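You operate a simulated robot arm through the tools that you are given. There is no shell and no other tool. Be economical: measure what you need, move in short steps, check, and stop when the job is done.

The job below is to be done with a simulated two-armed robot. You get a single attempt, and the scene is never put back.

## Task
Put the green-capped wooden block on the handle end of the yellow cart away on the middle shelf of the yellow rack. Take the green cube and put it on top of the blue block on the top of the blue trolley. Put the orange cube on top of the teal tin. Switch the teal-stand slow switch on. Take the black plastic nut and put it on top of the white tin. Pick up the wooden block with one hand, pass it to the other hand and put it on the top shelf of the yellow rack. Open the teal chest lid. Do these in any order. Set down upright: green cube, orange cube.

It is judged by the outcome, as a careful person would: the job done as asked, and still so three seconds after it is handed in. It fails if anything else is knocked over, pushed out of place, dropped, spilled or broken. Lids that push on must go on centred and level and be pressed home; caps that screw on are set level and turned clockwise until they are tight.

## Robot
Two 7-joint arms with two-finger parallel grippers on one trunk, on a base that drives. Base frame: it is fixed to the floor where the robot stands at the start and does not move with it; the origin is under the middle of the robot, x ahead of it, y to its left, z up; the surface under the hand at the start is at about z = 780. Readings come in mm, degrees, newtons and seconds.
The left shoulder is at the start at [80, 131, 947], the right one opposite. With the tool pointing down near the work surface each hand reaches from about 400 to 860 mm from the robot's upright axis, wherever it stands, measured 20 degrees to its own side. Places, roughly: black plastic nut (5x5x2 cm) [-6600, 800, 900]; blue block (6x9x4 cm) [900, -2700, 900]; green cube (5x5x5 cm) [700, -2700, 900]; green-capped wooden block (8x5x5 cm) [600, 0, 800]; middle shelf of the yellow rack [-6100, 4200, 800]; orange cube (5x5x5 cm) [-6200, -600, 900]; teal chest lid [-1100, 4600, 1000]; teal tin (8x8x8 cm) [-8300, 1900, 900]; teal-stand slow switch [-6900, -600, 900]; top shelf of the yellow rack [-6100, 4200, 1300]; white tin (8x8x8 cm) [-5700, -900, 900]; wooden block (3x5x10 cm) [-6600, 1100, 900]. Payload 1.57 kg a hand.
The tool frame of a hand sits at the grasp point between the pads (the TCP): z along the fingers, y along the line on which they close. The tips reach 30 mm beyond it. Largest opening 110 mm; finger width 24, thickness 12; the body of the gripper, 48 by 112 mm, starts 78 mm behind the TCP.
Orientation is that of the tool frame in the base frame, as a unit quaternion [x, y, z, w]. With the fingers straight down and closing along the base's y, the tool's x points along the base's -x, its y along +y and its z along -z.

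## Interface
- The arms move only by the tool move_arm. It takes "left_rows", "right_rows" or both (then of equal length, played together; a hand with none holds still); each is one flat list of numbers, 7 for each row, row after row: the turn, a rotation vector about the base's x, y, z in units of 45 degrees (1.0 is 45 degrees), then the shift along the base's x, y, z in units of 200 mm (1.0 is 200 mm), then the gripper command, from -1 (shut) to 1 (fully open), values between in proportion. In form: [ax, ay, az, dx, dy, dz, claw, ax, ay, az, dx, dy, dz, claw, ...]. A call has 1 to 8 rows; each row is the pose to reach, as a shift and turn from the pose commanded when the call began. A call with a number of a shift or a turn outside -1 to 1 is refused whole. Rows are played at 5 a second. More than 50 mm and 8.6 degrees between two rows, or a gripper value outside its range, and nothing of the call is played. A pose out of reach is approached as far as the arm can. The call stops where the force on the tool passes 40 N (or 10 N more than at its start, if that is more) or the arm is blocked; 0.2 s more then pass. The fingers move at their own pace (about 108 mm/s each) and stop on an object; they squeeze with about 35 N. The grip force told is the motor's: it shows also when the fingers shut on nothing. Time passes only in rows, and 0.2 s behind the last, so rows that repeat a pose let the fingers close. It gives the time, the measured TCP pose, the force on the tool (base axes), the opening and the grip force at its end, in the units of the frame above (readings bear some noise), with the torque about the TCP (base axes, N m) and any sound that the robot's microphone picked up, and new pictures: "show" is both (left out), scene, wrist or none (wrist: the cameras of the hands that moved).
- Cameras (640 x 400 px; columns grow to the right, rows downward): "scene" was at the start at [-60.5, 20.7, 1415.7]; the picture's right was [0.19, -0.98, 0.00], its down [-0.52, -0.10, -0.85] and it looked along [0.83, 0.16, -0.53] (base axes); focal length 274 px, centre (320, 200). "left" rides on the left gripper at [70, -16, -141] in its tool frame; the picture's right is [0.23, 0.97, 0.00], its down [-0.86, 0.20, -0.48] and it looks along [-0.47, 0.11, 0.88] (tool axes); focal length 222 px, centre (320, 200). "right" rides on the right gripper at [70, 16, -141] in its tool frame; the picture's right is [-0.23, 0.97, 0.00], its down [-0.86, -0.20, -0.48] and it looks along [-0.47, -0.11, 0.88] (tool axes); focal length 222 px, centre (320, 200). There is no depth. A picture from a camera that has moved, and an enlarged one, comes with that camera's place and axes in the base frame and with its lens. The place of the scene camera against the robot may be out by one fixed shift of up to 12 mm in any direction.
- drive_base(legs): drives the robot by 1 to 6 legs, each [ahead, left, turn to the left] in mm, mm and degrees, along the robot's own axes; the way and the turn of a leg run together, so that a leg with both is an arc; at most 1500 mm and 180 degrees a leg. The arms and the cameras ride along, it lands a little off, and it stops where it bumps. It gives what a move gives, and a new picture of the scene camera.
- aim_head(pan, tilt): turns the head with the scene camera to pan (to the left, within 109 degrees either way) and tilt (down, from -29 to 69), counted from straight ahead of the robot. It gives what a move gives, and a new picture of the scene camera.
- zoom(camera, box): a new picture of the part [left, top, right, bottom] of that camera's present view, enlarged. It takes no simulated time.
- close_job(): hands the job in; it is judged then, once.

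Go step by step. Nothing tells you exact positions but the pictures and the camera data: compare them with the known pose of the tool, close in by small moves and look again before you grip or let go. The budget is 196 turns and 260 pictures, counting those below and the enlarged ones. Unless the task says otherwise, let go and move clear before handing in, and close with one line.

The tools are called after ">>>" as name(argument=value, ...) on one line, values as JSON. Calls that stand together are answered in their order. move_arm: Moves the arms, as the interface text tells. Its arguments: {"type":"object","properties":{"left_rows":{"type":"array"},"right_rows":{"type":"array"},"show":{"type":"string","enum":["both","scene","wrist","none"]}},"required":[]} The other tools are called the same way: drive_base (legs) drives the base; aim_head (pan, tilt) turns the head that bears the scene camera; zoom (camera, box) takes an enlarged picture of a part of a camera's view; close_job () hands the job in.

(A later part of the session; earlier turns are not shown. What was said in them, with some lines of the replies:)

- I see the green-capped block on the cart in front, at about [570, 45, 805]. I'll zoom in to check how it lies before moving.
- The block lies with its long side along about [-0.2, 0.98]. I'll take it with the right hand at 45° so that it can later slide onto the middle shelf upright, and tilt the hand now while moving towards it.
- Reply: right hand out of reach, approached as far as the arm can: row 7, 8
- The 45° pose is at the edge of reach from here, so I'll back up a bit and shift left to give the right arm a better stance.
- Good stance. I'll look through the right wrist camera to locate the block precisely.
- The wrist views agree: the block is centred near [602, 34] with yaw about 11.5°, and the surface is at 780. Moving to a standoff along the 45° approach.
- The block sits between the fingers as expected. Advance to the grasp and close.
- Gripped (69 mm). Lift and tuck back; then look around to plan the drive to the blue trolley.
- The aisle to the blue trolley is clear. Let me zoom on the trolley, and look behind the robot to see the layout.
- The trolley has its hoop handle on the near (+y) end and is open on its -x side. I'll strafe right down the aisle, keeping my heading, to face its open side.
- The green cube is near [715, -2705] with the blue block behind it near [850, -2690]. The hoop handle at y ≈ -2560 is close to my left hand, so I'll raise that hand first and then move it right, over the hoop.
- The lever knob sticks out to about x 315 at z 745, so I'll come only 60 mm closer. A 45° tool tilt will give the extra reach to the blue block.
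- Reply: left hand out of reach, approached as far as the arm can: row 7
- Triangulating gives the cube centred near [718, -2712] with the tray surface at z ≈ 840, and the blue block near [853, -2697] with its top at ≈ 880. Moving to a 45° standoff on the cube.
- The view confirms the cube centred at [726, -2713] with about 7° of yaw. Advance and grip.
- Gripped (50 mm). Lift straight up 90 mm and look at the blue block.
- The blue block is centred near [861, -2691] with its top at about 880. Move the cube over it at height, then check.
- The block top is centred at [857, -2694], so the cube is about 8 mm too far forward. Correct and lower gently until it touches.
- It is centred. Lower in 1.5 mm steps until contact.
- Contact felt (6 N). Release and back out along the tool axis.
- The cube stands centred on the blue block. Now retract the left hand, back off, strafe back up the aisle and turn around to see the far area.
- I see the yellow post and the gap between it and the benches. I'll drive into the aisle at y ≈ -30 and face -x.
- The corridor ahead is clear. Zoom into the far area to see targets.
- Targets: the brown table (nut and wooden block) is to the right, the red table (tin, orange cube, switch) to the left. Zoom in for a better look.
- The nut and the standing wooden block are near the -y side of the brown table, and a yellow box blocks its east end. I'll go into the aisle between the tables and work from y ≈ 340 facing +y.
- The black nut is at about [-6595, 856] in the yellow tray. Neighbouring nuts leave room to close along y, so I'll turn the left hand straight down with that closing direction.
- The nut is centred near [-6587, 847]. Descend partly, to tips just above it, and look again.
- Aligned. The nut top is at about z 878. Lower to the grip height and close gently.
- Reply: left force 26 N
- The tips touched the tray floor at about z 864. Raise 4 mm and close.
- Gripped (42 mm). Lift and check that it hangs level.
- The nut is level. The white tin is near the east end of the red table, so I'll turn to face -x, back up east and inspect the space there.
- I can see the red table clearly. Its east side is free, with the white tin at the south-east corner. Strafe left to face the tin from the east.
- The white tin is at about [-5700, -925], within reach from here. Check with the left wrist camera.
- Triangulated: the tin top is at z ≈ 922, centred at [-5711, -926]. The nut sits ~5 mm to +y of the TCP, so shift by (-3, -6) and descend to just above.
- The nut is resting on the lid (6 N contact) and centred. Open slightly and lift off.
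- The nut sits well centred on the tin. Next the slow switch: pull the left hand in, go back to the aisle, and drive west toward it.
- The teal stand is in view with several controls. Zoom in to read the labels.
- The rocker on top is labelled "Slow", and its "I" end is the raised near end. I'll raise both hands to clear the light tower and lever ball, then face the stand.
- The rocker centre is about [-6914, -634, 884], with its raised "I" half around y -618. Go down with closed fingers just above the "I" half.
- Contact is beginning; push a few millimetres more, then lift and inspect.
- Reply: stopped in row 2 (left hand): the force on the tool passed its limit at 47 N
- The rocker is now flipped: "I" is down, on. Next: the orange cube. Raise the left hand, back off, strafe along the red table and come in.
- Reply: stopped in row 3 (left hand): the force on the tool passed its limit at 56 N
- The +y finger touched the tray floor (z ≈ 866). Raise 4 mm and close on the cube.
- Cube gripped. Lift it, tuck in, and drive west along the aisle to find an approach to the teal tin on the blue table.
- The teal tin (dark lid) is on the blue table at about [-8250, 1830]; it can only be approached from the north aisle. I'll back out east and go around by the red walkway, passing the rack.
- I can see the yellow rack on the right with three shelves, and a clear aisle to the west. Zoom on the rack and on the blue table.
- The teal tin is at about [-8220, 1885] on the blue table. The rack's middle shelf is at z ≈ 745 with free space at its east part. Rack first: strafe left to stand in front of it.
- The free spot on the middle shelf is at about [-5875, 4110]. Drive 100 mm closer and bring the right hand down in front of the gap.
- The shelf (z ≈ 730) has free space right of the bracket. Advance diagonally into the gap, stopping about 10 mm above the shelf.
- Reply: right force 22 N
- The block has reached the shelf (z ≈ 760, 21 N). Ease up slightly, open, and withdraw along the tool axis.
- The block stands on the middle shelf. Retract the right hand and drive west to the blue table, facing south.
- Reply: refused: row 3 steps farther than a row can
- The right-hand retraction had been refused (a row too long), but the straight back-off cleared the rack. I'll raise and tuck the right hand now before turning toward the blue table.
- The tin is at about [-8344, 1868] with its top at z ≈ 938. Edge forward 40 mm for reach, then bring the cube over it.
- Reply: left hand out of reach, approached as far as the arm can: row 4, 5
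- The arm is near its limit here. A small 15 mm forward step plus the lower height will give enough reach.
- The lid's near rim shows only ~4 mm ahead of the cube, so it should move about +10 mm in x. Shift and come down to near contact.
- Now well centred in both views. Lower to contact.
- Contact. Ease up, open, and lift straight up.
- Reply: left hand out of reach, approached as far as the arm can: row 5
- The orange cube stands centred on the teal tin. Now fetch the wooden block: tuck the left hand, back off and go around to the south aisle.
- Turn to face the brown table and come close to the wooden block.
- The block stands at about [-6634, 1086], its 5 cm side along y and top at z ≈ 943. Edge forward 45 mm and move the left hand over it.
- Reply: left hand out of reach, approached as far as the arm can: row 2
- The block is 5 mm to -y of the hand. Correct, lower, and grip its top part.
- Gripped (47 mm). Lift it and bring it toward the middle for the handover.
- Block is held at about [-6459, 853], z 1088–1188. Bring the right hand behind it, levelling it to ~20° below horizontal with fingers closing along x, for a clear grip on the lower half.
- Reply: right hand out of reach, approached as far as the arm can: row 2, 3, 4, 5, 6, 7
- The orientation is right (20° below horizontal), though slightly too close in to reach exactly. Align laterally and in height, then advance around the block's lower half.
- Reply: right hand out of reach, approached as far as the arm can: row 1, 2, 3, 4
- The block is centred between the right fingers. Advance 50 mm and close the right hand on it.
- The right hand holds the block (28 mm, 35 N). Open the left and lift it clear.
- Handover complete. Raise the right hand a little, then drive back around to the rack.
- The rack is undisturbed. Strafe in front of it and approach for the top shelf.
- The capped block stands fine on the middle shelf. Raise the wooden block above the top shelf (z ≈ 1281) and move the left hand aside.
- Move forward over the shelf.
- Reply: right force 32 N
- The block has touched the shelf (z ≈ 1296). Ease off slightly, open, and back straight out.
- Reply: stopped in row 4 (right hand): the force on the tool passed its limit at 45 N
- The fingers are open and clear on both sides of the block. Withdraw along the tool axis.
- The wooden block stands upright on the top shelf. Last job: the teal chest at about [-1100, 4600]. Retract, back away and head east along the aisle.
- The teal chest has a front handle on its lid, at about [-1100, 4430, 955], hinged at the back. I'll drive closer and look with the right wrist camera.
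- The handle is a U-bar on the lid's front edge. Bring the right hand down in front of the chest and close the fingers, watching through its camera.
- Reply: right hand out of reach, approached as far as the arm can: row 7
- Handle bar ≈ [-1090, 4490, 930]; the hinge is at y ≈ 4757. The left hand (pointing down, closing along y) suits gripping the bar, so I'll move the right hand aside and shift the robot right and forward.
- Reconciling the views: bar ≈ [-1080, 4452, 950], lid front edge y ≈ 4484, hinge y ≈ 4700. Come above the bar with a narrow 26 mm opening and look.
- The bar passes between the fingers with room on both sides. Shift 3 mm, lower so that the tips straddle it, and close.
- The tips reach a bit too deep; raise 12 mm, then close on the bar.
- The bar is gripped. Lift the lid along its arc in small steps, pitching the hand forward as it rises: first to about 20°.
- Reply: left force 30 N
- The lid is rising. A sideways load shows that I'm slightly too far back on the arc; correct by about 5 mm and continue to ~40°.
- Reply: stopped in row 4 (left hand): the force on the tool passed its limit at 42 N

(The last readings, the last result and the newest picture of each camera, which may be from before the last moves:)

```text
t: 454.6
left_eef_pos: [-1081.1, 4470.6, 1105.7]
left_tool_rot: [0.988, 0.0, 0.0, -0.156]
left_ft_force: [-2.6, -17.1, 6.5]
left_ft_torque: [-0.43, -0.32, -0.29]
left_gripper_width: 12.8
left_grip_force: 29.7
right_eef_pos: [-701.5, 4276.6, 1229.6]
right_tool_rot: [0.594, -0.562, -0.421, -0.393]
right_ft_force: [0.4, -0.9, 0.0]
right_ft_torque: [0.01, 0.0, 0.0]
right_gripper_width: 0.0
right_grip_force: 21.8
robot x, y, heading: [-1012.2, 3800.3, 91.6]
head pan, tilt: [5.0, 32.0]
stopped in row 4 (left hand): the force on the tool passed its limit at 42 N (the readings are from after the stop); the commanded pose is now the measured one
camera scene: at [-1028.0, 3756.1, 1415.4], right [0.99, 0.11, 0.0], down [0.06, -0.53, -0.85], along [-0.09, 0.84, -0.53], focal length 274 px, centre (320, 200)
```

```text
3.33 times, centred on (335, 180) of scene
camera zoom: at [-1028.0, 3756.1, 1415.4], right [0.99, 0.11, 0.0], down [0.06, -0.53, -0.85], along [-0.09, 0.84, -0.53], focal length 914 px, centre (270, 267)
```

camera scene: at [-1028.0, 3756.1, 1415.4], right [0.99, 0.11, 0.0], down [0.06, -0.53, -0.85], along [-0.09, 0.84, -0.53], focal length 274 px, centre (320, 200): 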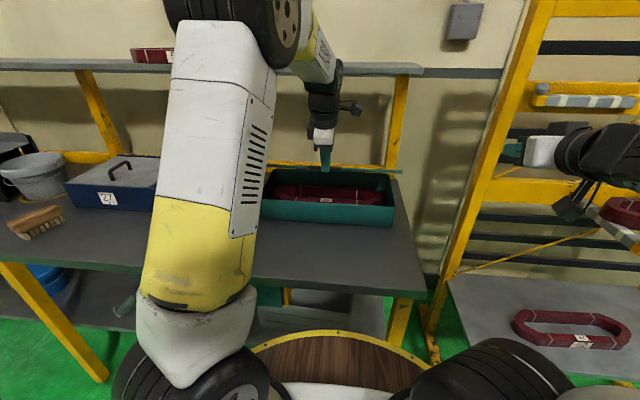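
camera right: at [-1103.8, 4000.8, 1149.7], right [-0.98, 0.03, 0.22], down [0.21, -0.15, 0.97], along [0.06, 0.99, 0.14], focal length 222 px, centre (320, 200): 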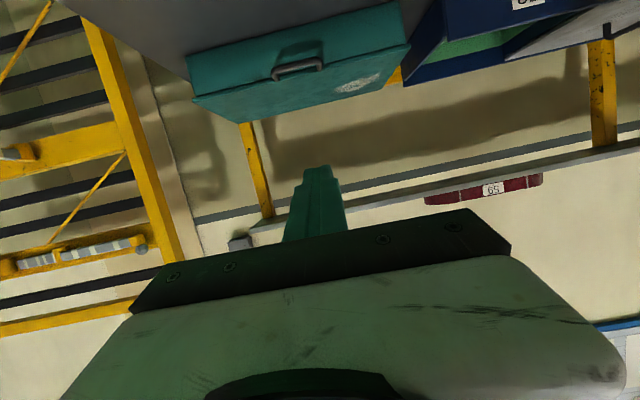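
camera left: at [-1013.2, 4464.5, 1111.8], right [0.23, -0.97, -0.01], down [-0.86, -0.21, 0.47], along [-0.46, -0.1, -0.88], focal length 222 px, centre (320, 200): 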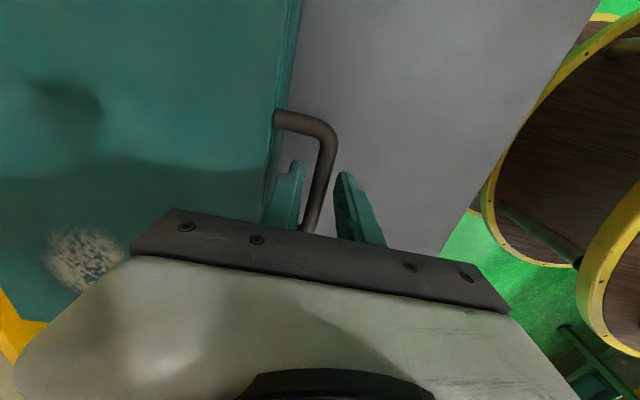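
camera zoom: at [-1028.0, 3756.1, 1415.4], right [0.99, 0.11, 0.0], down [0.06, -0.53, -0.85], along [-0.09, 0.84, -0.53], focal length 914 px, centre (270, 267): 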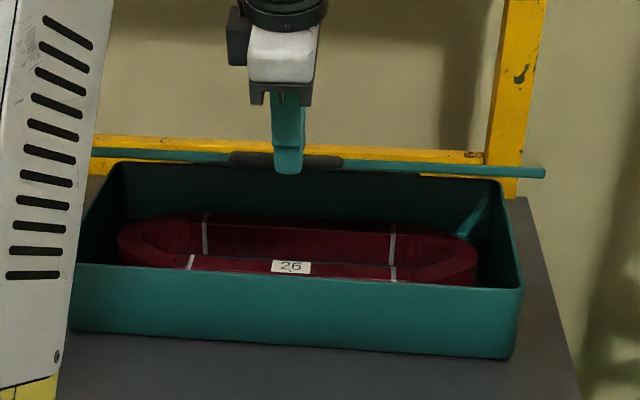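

The lid's edge-on view gives an angle of about 24° and a hinge at y ≈ 4759 (radius ≈ 310 mm). Recompute the arc and continue to ~48°.

>>> move_arm(left_rows=[0.067, 0, 0, 0, 0.043, 0.0955, -1, 0.133, 0, 0, 0, 0.093, 0.1875, -1, 0.2, 0, 0, 0, 0.149, 0.275, -1, 0.267, 0, 0, 0, 0.2115, 0.3585, -1, 0.333, 0, 0, 0, 0.28, 0.436, -1, 0.4, 0, 0, 0, 0.354, 0.509, -1], show="scene")

```text
t: 456.0
left_eef_pos: [-1083.2, 4544.1, 1206.7]
left_tool_rot: [0.95, 0.001, 0.002, -0.312]
left_ft_force: [2.8, -9.6, 6.6]
left_ft_torque: [-0.13, 0.08, -0.15]
left_gripper_width: 10.1
left_grip_force: 28.0
right_eef_pos: [-701.6, 4277.6, 1229.5]
right_tool_rot: [0.593, -0.562, -0.42, -0.394]
right_ft_force: [-0.6, -0.2, -0.6]
right_ft_torque: [0.0, 0.0, -0.02]
right_gripper_width: 0.0
right_grip_force: 21.3
robot x, y, heading: [-1012.2, 3805.0, 91.6]
head pan, tilt: [5.0, 32.0]
camera scene: at [-1027.6, 3757.3, 1415.5], right [0.99, 0.11, 0.0], down [0.06, -0.53, -0.85], along [-0.09, 0.84, -0.53], focal length 274 px, centre (320, 200)
```

scene: 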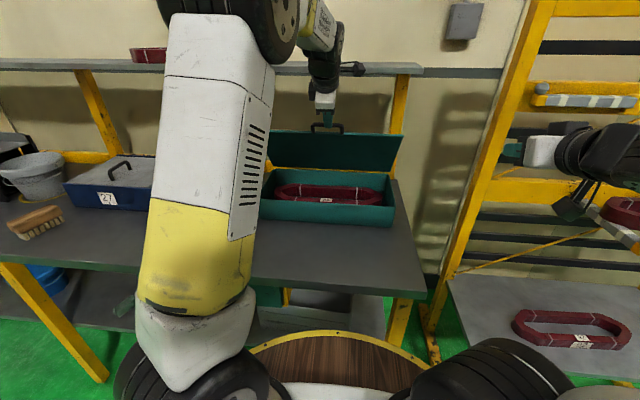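

>>> zoom(camera="scene", box=[260, 70, 410, 210])

>>> zoom(camera="left", box=[160, 80, 480, 280])

```text
2.86 times, centred on (335, 140) of scene
camera zoom: at [-1027.6, 3757.3, 1415.5], right [0.99, 0.11, 0.0], down [0.06, -0.53, -0.85], along [-0.09, 0.84, -0.53], focal length 783 px, centre (277, 371)
```

zoom: 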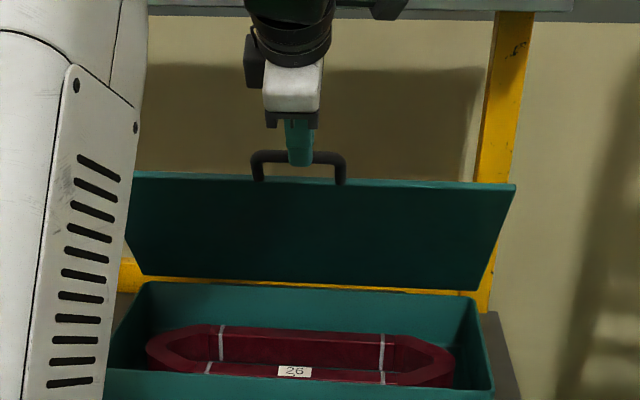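

```text
2.00 times, centred on (320, 180) of left
camera zoom: at [-1013.2, 4472.4, 1332.8], right [0.23, -0.79, -0.58], down [-0.86, -0.44, 0.27], along [-0.46, 0.43, -0.77], focal length 444 px, centre (320, 240)
```

zoom: 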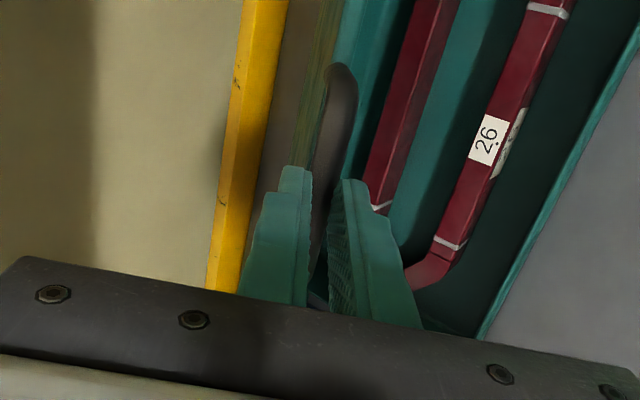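

The bar is close to the fingertips. Loosen slightly (the lower finger still supports it), advance 10 mm along the tool axis, and re-grip.

>>> move_arm(left_rows=[0, 0, 0, 0, 0.005, -0.005, -0.68, 0, 0, 0, 0, 0.018, -0.025, -0.66, 0, 0, 0, 0, 0.03, -0.042, -0.66, 0, 0, 0, 0, 0.03, -0.042, -1, 0, 0, 0, 0, 0.03, -0.042, -1], show="none")

>>> zoom(camera="scene", box=[260, 70, 410, 210])

>>> zoom(camera="left", box=[160, 80, 480, 280])

```text
t: 457.2
left_eef_pos: [-1083.3, 4549.2, 1199.2]
left_tool_rot: [0.951, 0.0, 0.0, -0.31]
left_ft_force: [-1.4, -3.4, 1.9]
left_ft_torque: [0.01, 0.36, -0.01]
left_gripper_width: 12.6
left_grip_force: 29.8
right_eef_pos: [-700.8, 4277.1, 1229.6]
right_tool_rot: [0.594, -0.562, -0.421, -0.393]
right_ft_force: [-0.7, 0.6, 1.0]
right_ft_torque: [0.01, 0.01, -0.04]
right_gripper_width: 0.0
right_grip_force: 21.4
robot x, y, heading: [-1012.9, 3805.1, 91.1]
head pan, tilt: [5.0, 32.0]
```

```text
2.86 times, centred on (335, 140) of scene
camera zoom: at [-1027.9, 3757.0, 1415.5], right [0.99, 0.11, 0.0], down [0.06, -0.53, -0.85], along [-0.09, 0.84, -0.53], focal length 783 px, centre (277, 371)
```

zoom: 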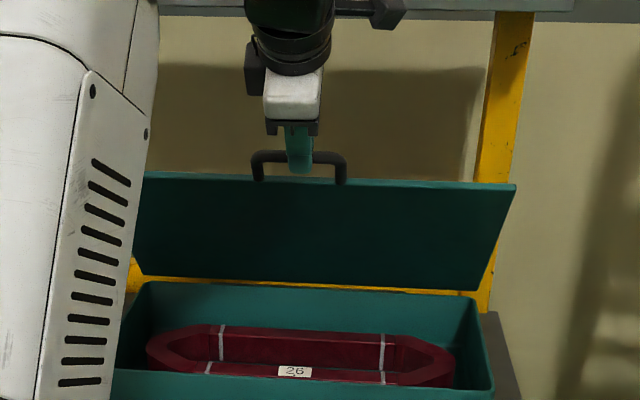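

```text
2.00 times, centred on (320, 180) of left
camera zoom: at [-1014.0, 4478.9, 1324.8], right [0.23, -0.79, -0.57], down [-0.86, -0.44, 0.27], along [-0.46, 0.43, -0.77], focal length 444 px, centre (320, 240)
```

zoom: 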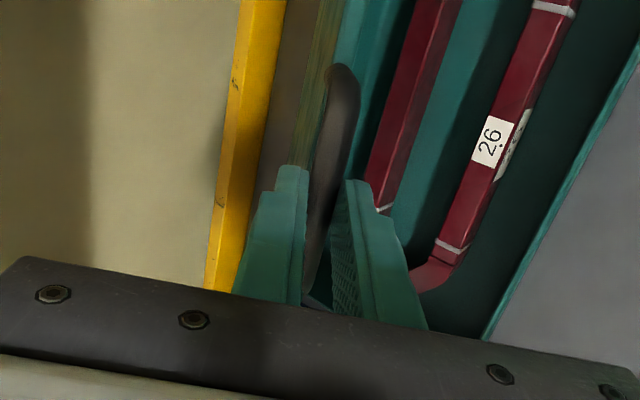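

Firmly re-gripped with low forces. Continue along the arc to about 75°.

>>> move_arm(left_rows=[0.073, 0, 0, 0, 0.077, 0.059, -1, 0.147, 0, 0, 0, 0.1585, 0.1125, -1, 0.22, 0, 0, 0, 0.2435, 0.159, -1, 0.293, 0, 0, 0, 0.332, 0.1995, -1, 0.367, 0, 0, 0, 0.424, 0.2325, -1, 0.44, 0, 0, 0, 0.518, 0.2595, -1], show="scene")

>>> zoom(camera="left", box=[160, 80, 480, 280])

```text
t: 458.6
left_eef_pos: [-1084.2, 4652.4, 1248.5]
left_tool_rot: [0.885, 0.0, 0.001, -0.466]
left_ft_force: [1.7, 0.3, -13.9]
left_ft_torque: [-0.37, 0.08, -0.02]
left_gripper_width: 12.9
left_grip_force: 29.7
right_eef_pos: [-700.9, 4278.8, 1229.7]
right_tool_rot: [0.594, -0.562, -0.421, -0.393]
right_ft_force: [-0.4, 0.4, 0.3]
right_ft_torque: [-0.01, -0.02, 0.0]
right_gripper_width: 0.0
right_grip_force: 21.4
robot x, y, heading: [-1011.2, 3801.4, 91.4]
head pan, tilt: [5.0, 32.0]
camera scene: at [-1027.8, 3757.9, 1415.5], right [0.99, 0.11, 0.0], down [0.06, -0.53, -0.85], along [-0.09, 0.84, -0.53], focal length 274 px, centre (320, 200)
```

scene: 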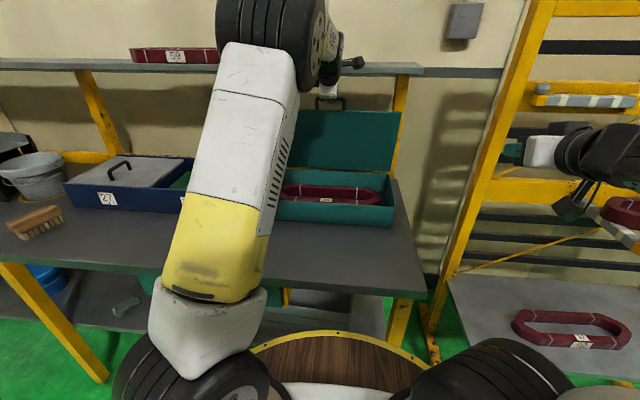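

```text
2.00 times, centred on (320, 180) of left
camera zoom: at [-1014.0, 4544.5, 1343.4], right [0.23, -0.55, -0.8], down [-0.86, -0.51, 0.1], along [-0.46, 0.66, -0.59], focal length 444 px, centre (320, 240)
```

zoom: 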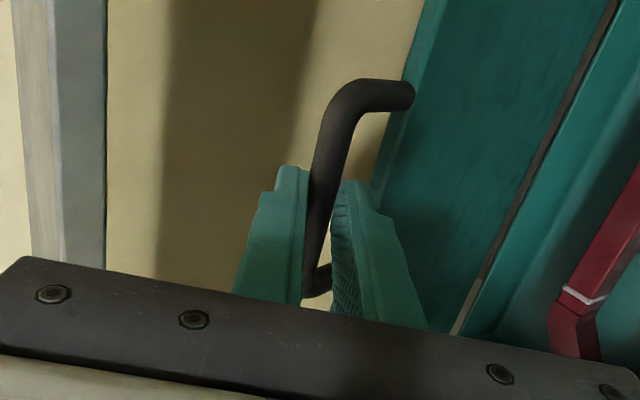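

A circle fitted through the measured points gives the hinge at [4741, 957] and radius 292; the lid is now at ~75°. Continue past vertical to about 99°.

>>> move_arm(left_rows=[0.089, 0, 0, 0, 0.0965, 0.0175, -1, 0.178, 0, 0, 0, 0.194, 0.0285, -1, 0.267, 0, 0, 0, 0.293, 0.031, -1, 0.356, 0, 0, 0, 0.393, 0.027, -1, 0.444, 0, 0, 0, 0.493, 0.0155, -1, 0.533, 0, 0, 0, 0.593, -0.0035, -1])

```text
t: 460.0
left_eef_pos: [-1080.6, 4771.0, 1256.0]
left_tool_rot: [0.763, 0.0, 0.002, -0.647]
left_ft_force: [4.2, 4.0, 13.4]
left_ft_torque: [0.39, 0.01, -0.11]
left_gripper_width: 0.0
left_grip_force: 21.2
right_eef_pos: [-700.9, 4277.5, 1229.7]
right_tool_rot: [0.593, -0.562, -0.421, -0.394]
right_ft_force: [-0.1, 1.2, 0.9]
right_ft_torque: [-0.02, -0.03, 0.0]
right_gripper_width: 0.0
right_grip_force: 20.8
robot x, y, heading: [-1010.4, 3804.4, 91.4]
head pan, tilt: [5.0, 32.0]
camera scene: at [-1027.5, 3756.9, 1415.4], right [0.99, 0.11, 0.0], down [0.06, -0.53, -0.85], along [-0.09, 0.84, -0.53], focal length 274 px, centre (320, 200)
camera left: at [-1010.2, 4632.4, 1297.2], right [0.23, -0.16, -0.96], down [-0.86, -0.5, -0.12], along [-0.46, 0.85, -0.25], focal length 222 px, centre (320, 200)
```

scene: 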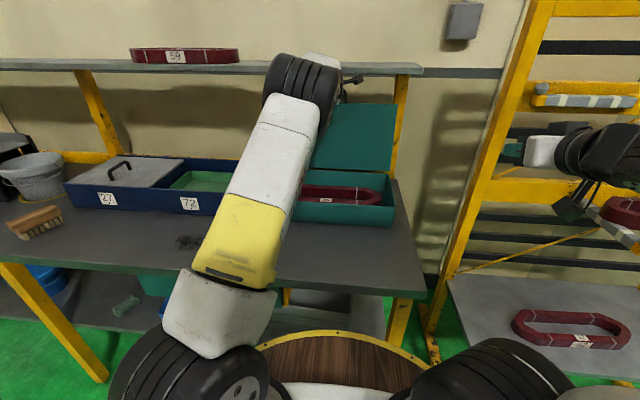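
left: 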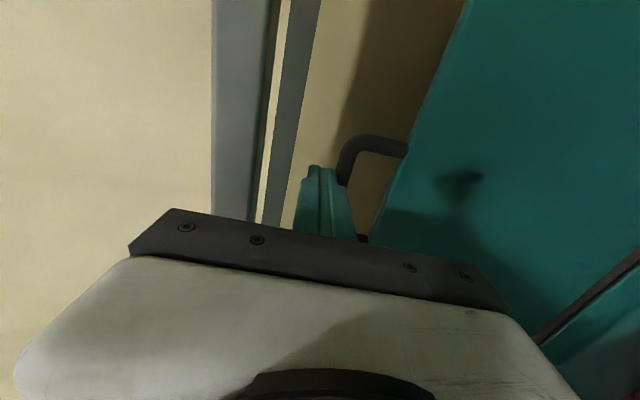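

The bar slipped out of the fingers near vertical. Check where the lid stands.

>>> zoom(camera="scene", box=[290, 70, 420, 240])

>>> zoom(camera="left", box=[200, 80, 520, 280])

>>> zoom(camera="right", box=[0, 0, 640, 400])

```text
2.35 times, centred on (355, 155) of scene
camera zoom: at [-1027.5, 3756.9, 1415.4], right [0.99, 0.11, 0.0], down [0.06, -0.53, -0.85], along [-0.09, 0.84, -0.53], focal length 645 px, centre (238, 306)
```

zoom: 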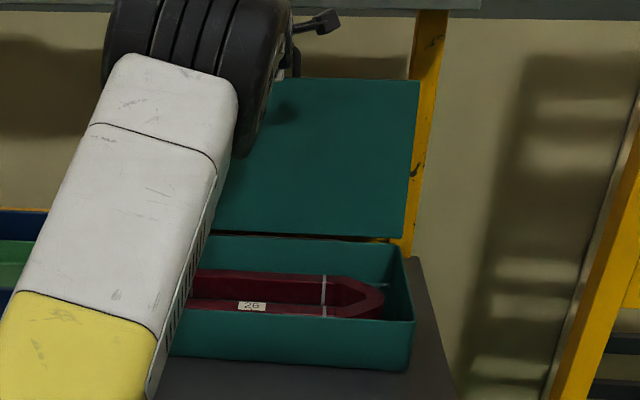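

```text
2.00 times, centred on (360, 180) of left
camera zoom: at [-1010.2, 4632.4, 1297.2], right [0.23, -0.16, -0.96], down [-0.86, -0.5, -0.12], along [-0.46, 0.85, -0.25], focal length 444 px, centre (240, 240)
```

zoom: 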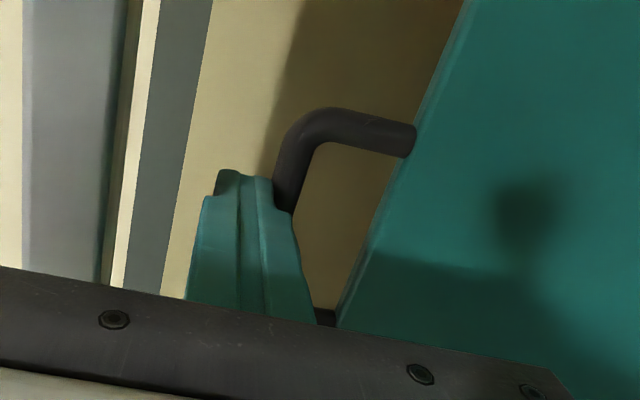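

```text
1.00 times, centred on (320, 200) of right (not enlarged: the box is as wide or as high as the picture)
camera zoom: at [-709.2, 4119.9, 1211.8], right [-0.98, 0.02, 0.22], down [0.21, -0.15, 0.96], along [0.05, 0.99, 0.14], focal length 222 px, centre (320, 200)
```

zoom: 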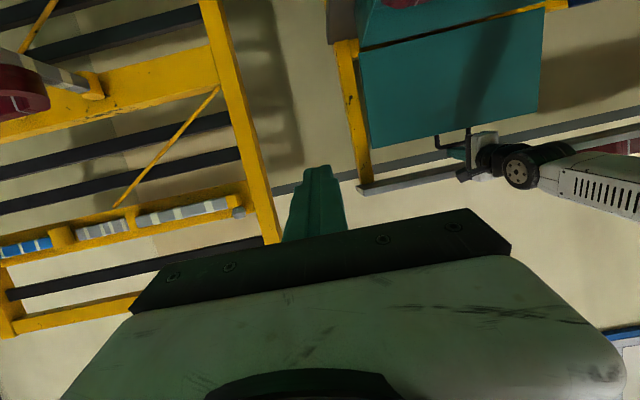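

The fingers now lie on top of the bar with the lid at roughly 78°. I'll use the free right hand to push the lid's inner face back near its right edge. First bring it in front of the lid.

>>> move_arm(right_rows=[0, 0, 0, -0.17, 0, -0.03, -1, 0, 0, 0, -0.34, 0.05, -0.08, -1, 0, 0, 0, -0.51, 0.15, -0.13, -1, 0, 0, 0, -0.68, 0.25, -0.2, -1, 0, 0, 0, -0.85, 0.35, -0.25, -1, 0, 0, 0, -1, 0.5, -0.3, -1])

```text
t: 461.4
left_eef_pos: [-1080.5, 4769.1, 1256.0]
left_tool_rot: [0.762, -0.002, 0.001, -0.647]
left_ft_force: [9.5, 6.3, 30.2]
left_ft_torque: [0.77, -0.08, -0.21]
left_gripper_width: 0.0
left_grip_force: 21.7
right_eef_pos: [-898.4, 4376.4, 1172.7]
right_tool_rot: [0.592, -0.563, -0.42, -0.394]
right_ft_force: [0.9, -0.5, 0.4]
right_ft_torque: [0.01, 0.05, 0.07]
right_gripper_width: 0.0
right_grip_force: 21.5
right hand out of reach, approached as far as the arm can: row 2, 3, 4
robot x, y, heading: [-1013.2, 3804.7, 91.4]
head pan, tilt: [5.0, 32.0]
camera scene: at [-1027.0, 3756.1, 1415.4], right [0.99, 0.11, 0.0], down [0.06, -0.53, -0.85], along [-0.09, 0.84, -0.53], focal length 274 px, centre (320, 200)
camera right: at [-907.5, 4218.2, 1153.9], right [-0.98, 0.02, 0.22], down [0.21, -0.15, 0.96], along [0.05, 0.99, 0.14], focal length 222 px, centre (320, 200)
```

scene: 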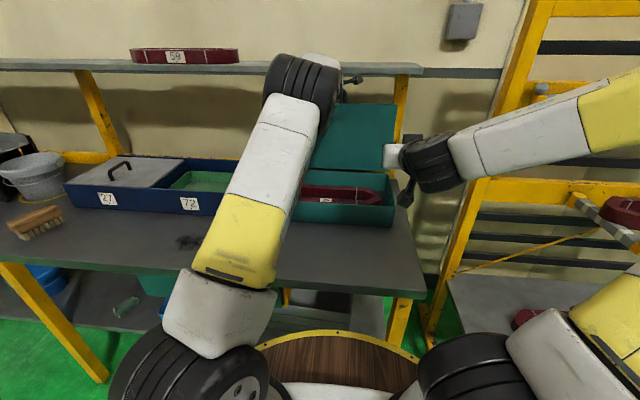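
right: 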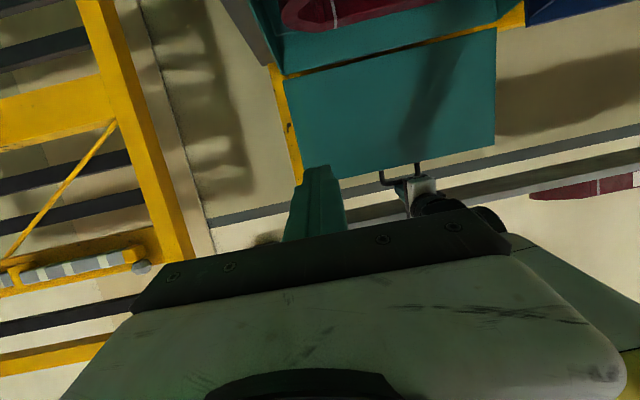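

>>> move_arm(right_rows=[0, 0, 0, -0.02, 0.2, -0.02, -1, 0, 0, 0, -0.05, 0.4, -0.03, -1, 0, 0, 0, -0.05, 0.6, -0.05, -1, 0, 0, 0, -0.05, 0.8, -0.05, -1, 0, 0, 0, -0.05, 1, -0.05, -1], show="none")

>>> move_arm(right_rows=[0, 0, 0, 0, 0.12, 0, -1, 0, 0, 0, 0, 0.24, 0, -1, 0, 0, 0, 0, 0.34, 0, -1, 0, 0, 0, 0, 0.42, 0, -1])

```text
t: 462.6
left_eef_pos: [-1079.8, 4769.7, 1255.9]
left_tool_rot: [0.763, 0.0, 0.001, -0.647]
left_ft_force: [9.3, 5.4, 29.3]
left_ft_torque: [0.79, -0.14, -0.24]
left_gripper_width: 0.0
left_grip_force: 21.0
right_eef_pos: [-907.6, 4554.1, 1159.6]
right_tool_rot: [0.593, -0.562, -0.42, -0.394]
right_ft_force: [0.7, -0.8, 0.0]
right_ft_torque: [-0.03, 0.02, 0.02]
right_gripper_width: 0.0
right_grip_force: 21.6
right hand out of reach, approached as far as the arm can: row 5
robot x, y, heading: [-1007.6, 3802.8, 91.2]
head pan, tilt: [5.0, 32.0]
```

```text
t: 463.6
left_eef_pos: [-1081.3, 4770.2, 1256.1]
left_tool_rot: [0.763, 0.0, 0.001, -0.647]
left_ft_force: [8.8, 6.1, 30.8]
left_ft_torque: [0.78, -0.1, -0.18]
left_gripper_width: 0.0
left_grip_force: 21.0
right_eef_pos: [-886.0, 4580.7, 1167.3]
right_tool_rot: [0.594, -0.562, -0.421, -0.393]
right_ft_force: [0.6, 0.5, -0.6]
right_ft_torque: [-0.01, 0.02, -0.01]
right_gripper_width: 0.0
right_grip_force: 20.7
right hand out of reach, approached as far as the arm can: row 1, 2, 3, 4
robot x, y, heading: [-1011.2, 3805.0, 91.3]
head pan, tilt: [5.0, 32.0]
camera scene: at [-1027.3, 3756.4, 1415.4], right [0.99, 0.11, 0.0], down [0.06, -0.53, -0.85], along [-0.09, 0.84, -0.53], focal length 274 px, centre (320, 200)
camera right: at [-893.4, 4423.6, 1149.5], right [-0.98, 0.02, 0.22], down [0.21, -0.15, 0.96], along [0.05, 0.99, 0.14], focal length 222 px, centre (320, 200)
```

scene: 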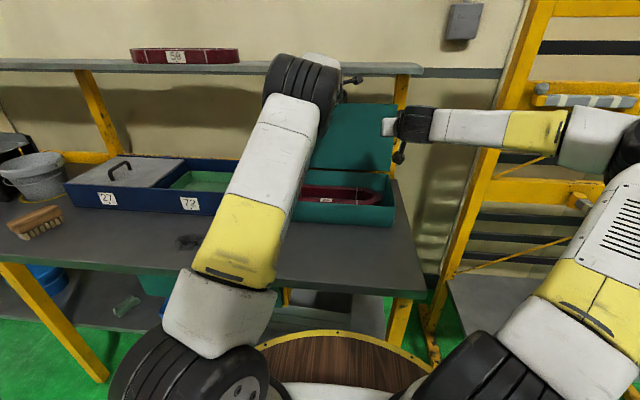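
right: 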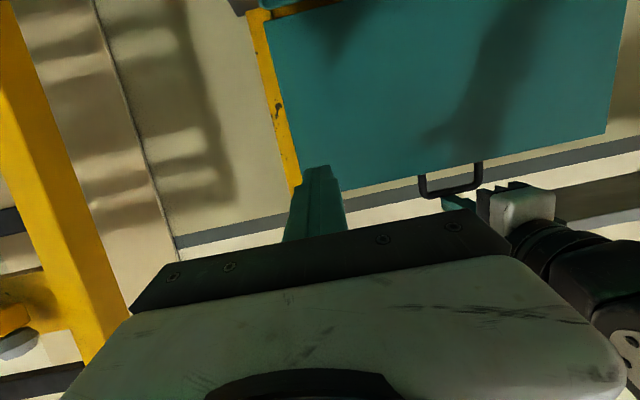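

The right arm can't reach the lid face from here, but it would catch the lid if it dropped. Leave it there, lift the left fingers off the bar, and back them out in front of the lid.

>>> move_arm(left_rows=[0, 0, 0, 0, 0, 0.08, -1, 0, 0, 0, 0, 0, 0.18, -1, 0, 0, 0, 0, -0.2, 0.2, -1, 0, 0, 0, 0, -0.4, 0.22, -1, 0, 0, 0, 0, -0.6, 0.22, -1, 0, 0, 0, 0, -0.8, 0.22, -1, 0, 0, 0, 0, -0.95, 0.22, -1])

>>> zoom(camera="right", box=[200, 0, 640, 250])

```text
t: 465.2
left_eef_pos: [-1079.7, 4579.9, 1292.8]
left_tool_rot: [0.767, 0.0, 0.0, -0.641]
left_ft_force: [-0.6, 0.3, -0.7]
left_ft_torque: [0.04, 0.04, -0.02]
left_gripper_width: 0.0
left_grip_force: 21.3
right_eef_pos: [-885.9, 4581.9, 1167.7]
right_tool_rot: [0.594, -0.562, -0.42, -0.393]
right_ft_force: [-0.3, 0.5, -0.6]
right_ft_torque: [0.01, -0.03, -0.02]
right_gripper_width: 0.0
right_grip_force: 21.6
robot x, y, heading: [-1009.5, 3805.7, 91.3]
head pan, tilt: [5.0, 32.0]
camera scene: at [-1027.8, 3757.8, 1415.5], right [0.99, 0.11, 0.0], down [0.06, -0.53, -0.85], along [-0.09, 0.84, -0.53], focal length 274 px, centre (320, 200)
camera left: at [-1009.5, 4442.6, 1336.8], right [0.23, -0.17, -0.96], down [-0.86, -0.5, -0.11], along [-0.46, 0.85, -0.26], focal length 222 px, centre (320, 200)
```

scene: 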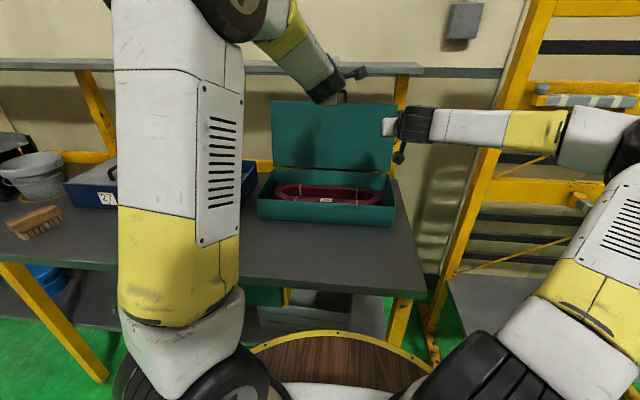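
left: 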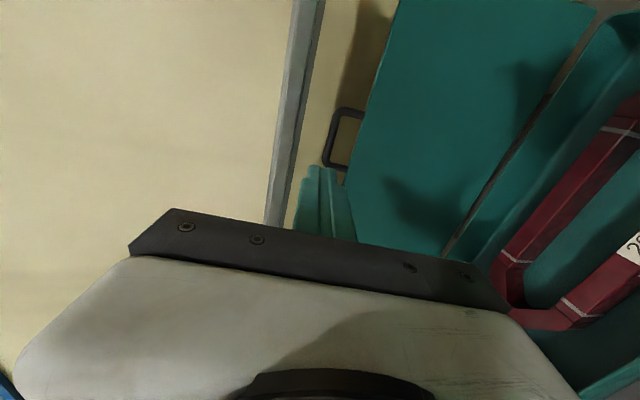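

```text
1.45 times, centred on (420, 125) of right
camera zoom: at [-893.8, 4424.7, 1148.9], right [-0.98, 0.02, 0.22], down [0.21, -0.15, 0.97], along [0.05, 0.99, 0.14], focal length 323 px, centre (174, 309)
```

zoom: 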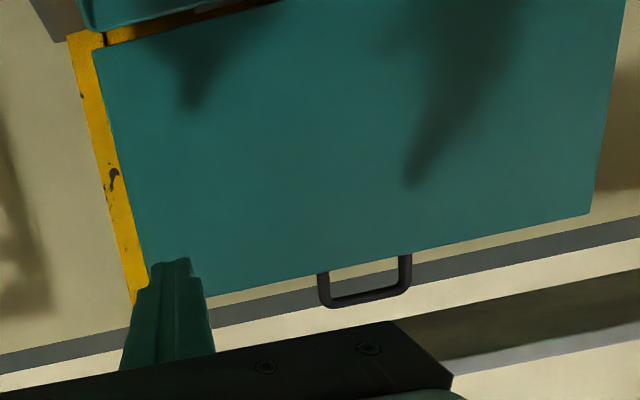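

The lid stays up on its own at around 90° or slightly past. I'll nudge it gently from the front with the left fingers to make sure it's fully open.

>>> move_arm(left_rows=[0, 0, 0, 0, 0, -0.2, -1, 0, 0, 0, 0, 0, -0.4, -1, 0, 0, 0, 0, 0.15, -0.5, -1, 0, 0, 0, 0, 0.35, -0.5, -1, 0, 0, 0, 0, 0.5, -0.5, -1])

```text
t: 466.4
left_eef_pos: [-1083.0, 4683.6, 1195.0]
left_tool_rot: [0.766, 0.0, 0.002, -0.643]
left_ft_force: [-0.2, -0.6, 0.5]
left_ft_torque: [-0.02, -0.02, 0.0]
left_gripper_width: 0.0
left_grip_force: 21.6
right_eef_pos: [-885.5, 4581.5, 1167.3]
right_tool_rot: [0.594, -0.562, -0.42, -0.393]
right_ft_force: [0.2, -0.2, 0.3]
right_ft_torque: [-0.02, 0.0, 0.02]
right_gripper_width: 0.0
right_grip_force: 21.4
robot x, y, heading: [-1014.0, 3804.0, 91.3]
head pan, tilt: [5.0, 32.0]
camera scene: at [-1027.9, 3757.1, 1415.5], right [0.99, 0.11, 0.0], down [0.06, -0.53, -0.85], along [-0.09, 0.84, -0.53], focal length 274 px, centre (320, 200)
camera left: at [-1013.6, 4547.0, 1236.8], right [0.23, -0.17, -0.96], down [-0.86, -0.51, -0.11], along [-0.46, 0.85, -0.26], focal length 222 px, centre (320, 200)
```

scene: 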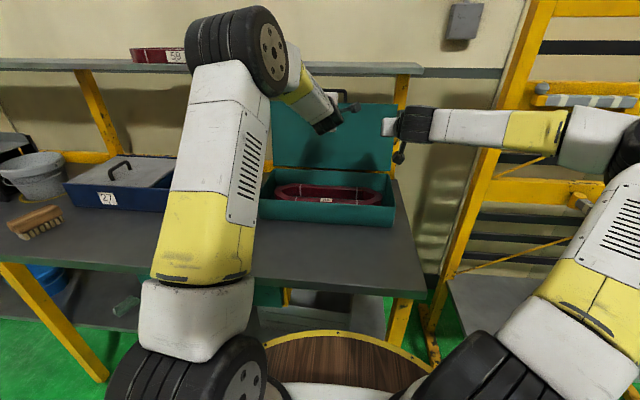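
left: 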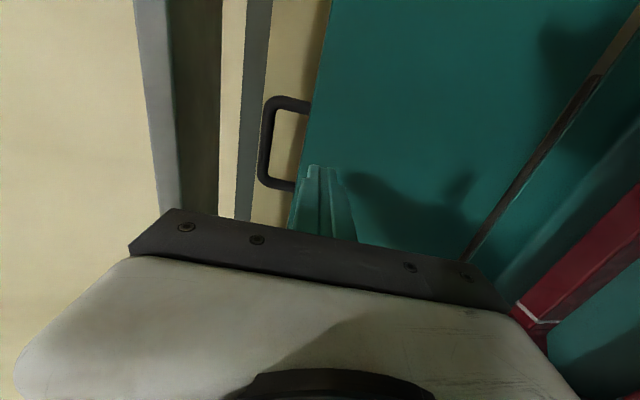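

Triangulating the handle from two left-camera views gives [4789, 1236], so the lid is at about 100° and resting there. No push is needed; withdraw both hands.

>>> move_arm(left_rows=[0, 0, 0, 0, -0.2, 0.05, -1, 0, 0, 0, 0, -0.4, 0.1, -1, 0, 0, 0, 0, -0.6, 0.2, -1, 0, 0, 0, 0, -0.8, 0.3, -1, 0, 0, 0, 0, -1, 0.4, -1], right_rows=[0, 0, 0, 0.03, -0.15, 0, -1, 0, 0, 0, 0.06, -0.3, 0.02, -1, 0, 0, 0, 0.1, -0.45, 0.05, -1, 0, 0, 0, 0.2, -0.6, 0.1, -1, 0, 0, 0, 0.3, -0.75, 0.15, -1], show="none")

>>> drive_base(legs=[[-500, 0, 0]])

>>> zoom(camera="scene", box=[230, 80, 430, 220])

```text
t: 467.6
left_eef_pos: [-1079.7, 4484.5, 1272.7]
left_tool_rot: [0.767, 0.0, 0.001, -0.642]
left_ft_force: [0.5, 1.2, 0.1]
left_ft_torque: [0.04, 0.02, 0.0]
left_gripper_width: 0.1
left_grip_force: 21.3
right_eef_pos: [-829.2, 4431.9, 1193.7]
right_tool_rot: [0.594, -0.561, -0.422, -0.393]
right_ft_force: [-0.6, 1.4, 0.0]
right_ft_torque: [0.01, 0.04, 0.02]
right_gripper_width: 0.2
right_grip_force: 21.2
robot x, y, heading: [-1011.4, 3804.0, 91.3]
head pan, tilt: [5.0, 32.0]
```

```text
t: 470.4
left_eef_pos: [-1066.3, 3996.0, 1273.9]
left_tool_rot: [0.767, -0.003, 0.003, -0.641]
left_ft_force: [0.3, -0.2, 0.6]
left_ft_torque: [-0.02, 0.01, -0.02]
left_gripper_width: 0.0
left_grip_force: 21.3
right_eef_pos: [-813.7, 3944.1, 1194.2]
right_tool_rot: [0.592, -0.563, -0.42, -0.395]
right_ft_force: [-0.3, 0.7, -0.1]
right_ft_torque: [-0.02, -0.01, 0.02]
right_gripper_width: 0.0
right_grip_force: 22.0
robot x, y, heading: [-1004.4, 3314.3, 91.0]
head pan, tilt: [5.0, 32.0]
camera scene: at [-1018.1, 3270.1, 1415.5], right [0.99, 0.1, 0.0], down [0.06, -0.53, -0.85], along [-0.09, 0.84, -0.53], focal length 274 px, centre (320, 200)
```

scene: 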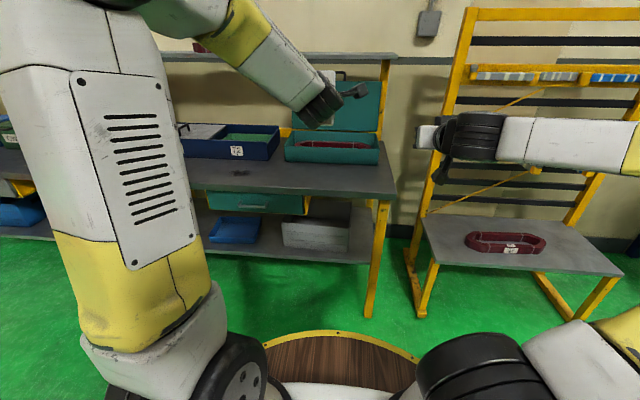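

```text
2.86 times, centred on (330, 150) of scene
camera zoom: at [-1018.1, 3270.1, 1415.5], right [0.99, 0.1, 0.0], down [0.06, -0.53, -0.85], along [-0.09, 0.84, -0.53], focal length 783 px, centre (291, 343)
```

zoom: 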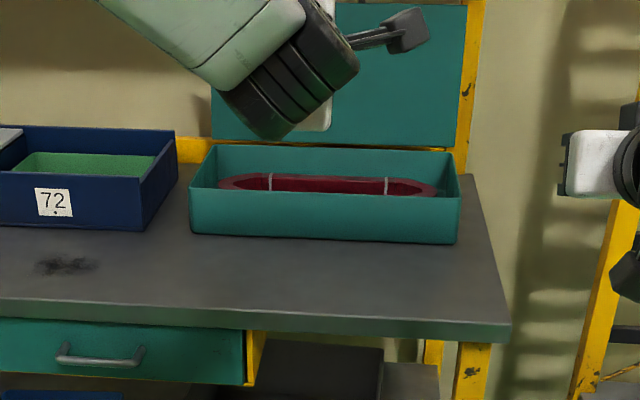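

The chest lid stands fully open on its own, the other six jobs were each checked as I finished them, and both hands are empty and clear. Handing in.

>>> close_job()

```text
The job is handed in.
```

All seven jobs are done and handed in. The green cube is on the blue block and the orange cube on the teal tin, both upright, and the black nut is on the white tin. The green-capped block is on the rack's middle shelf, and the wooden block, passed from the left hand to the right, is on its top shelf. The slow switch is on and the teal chest lid is open.
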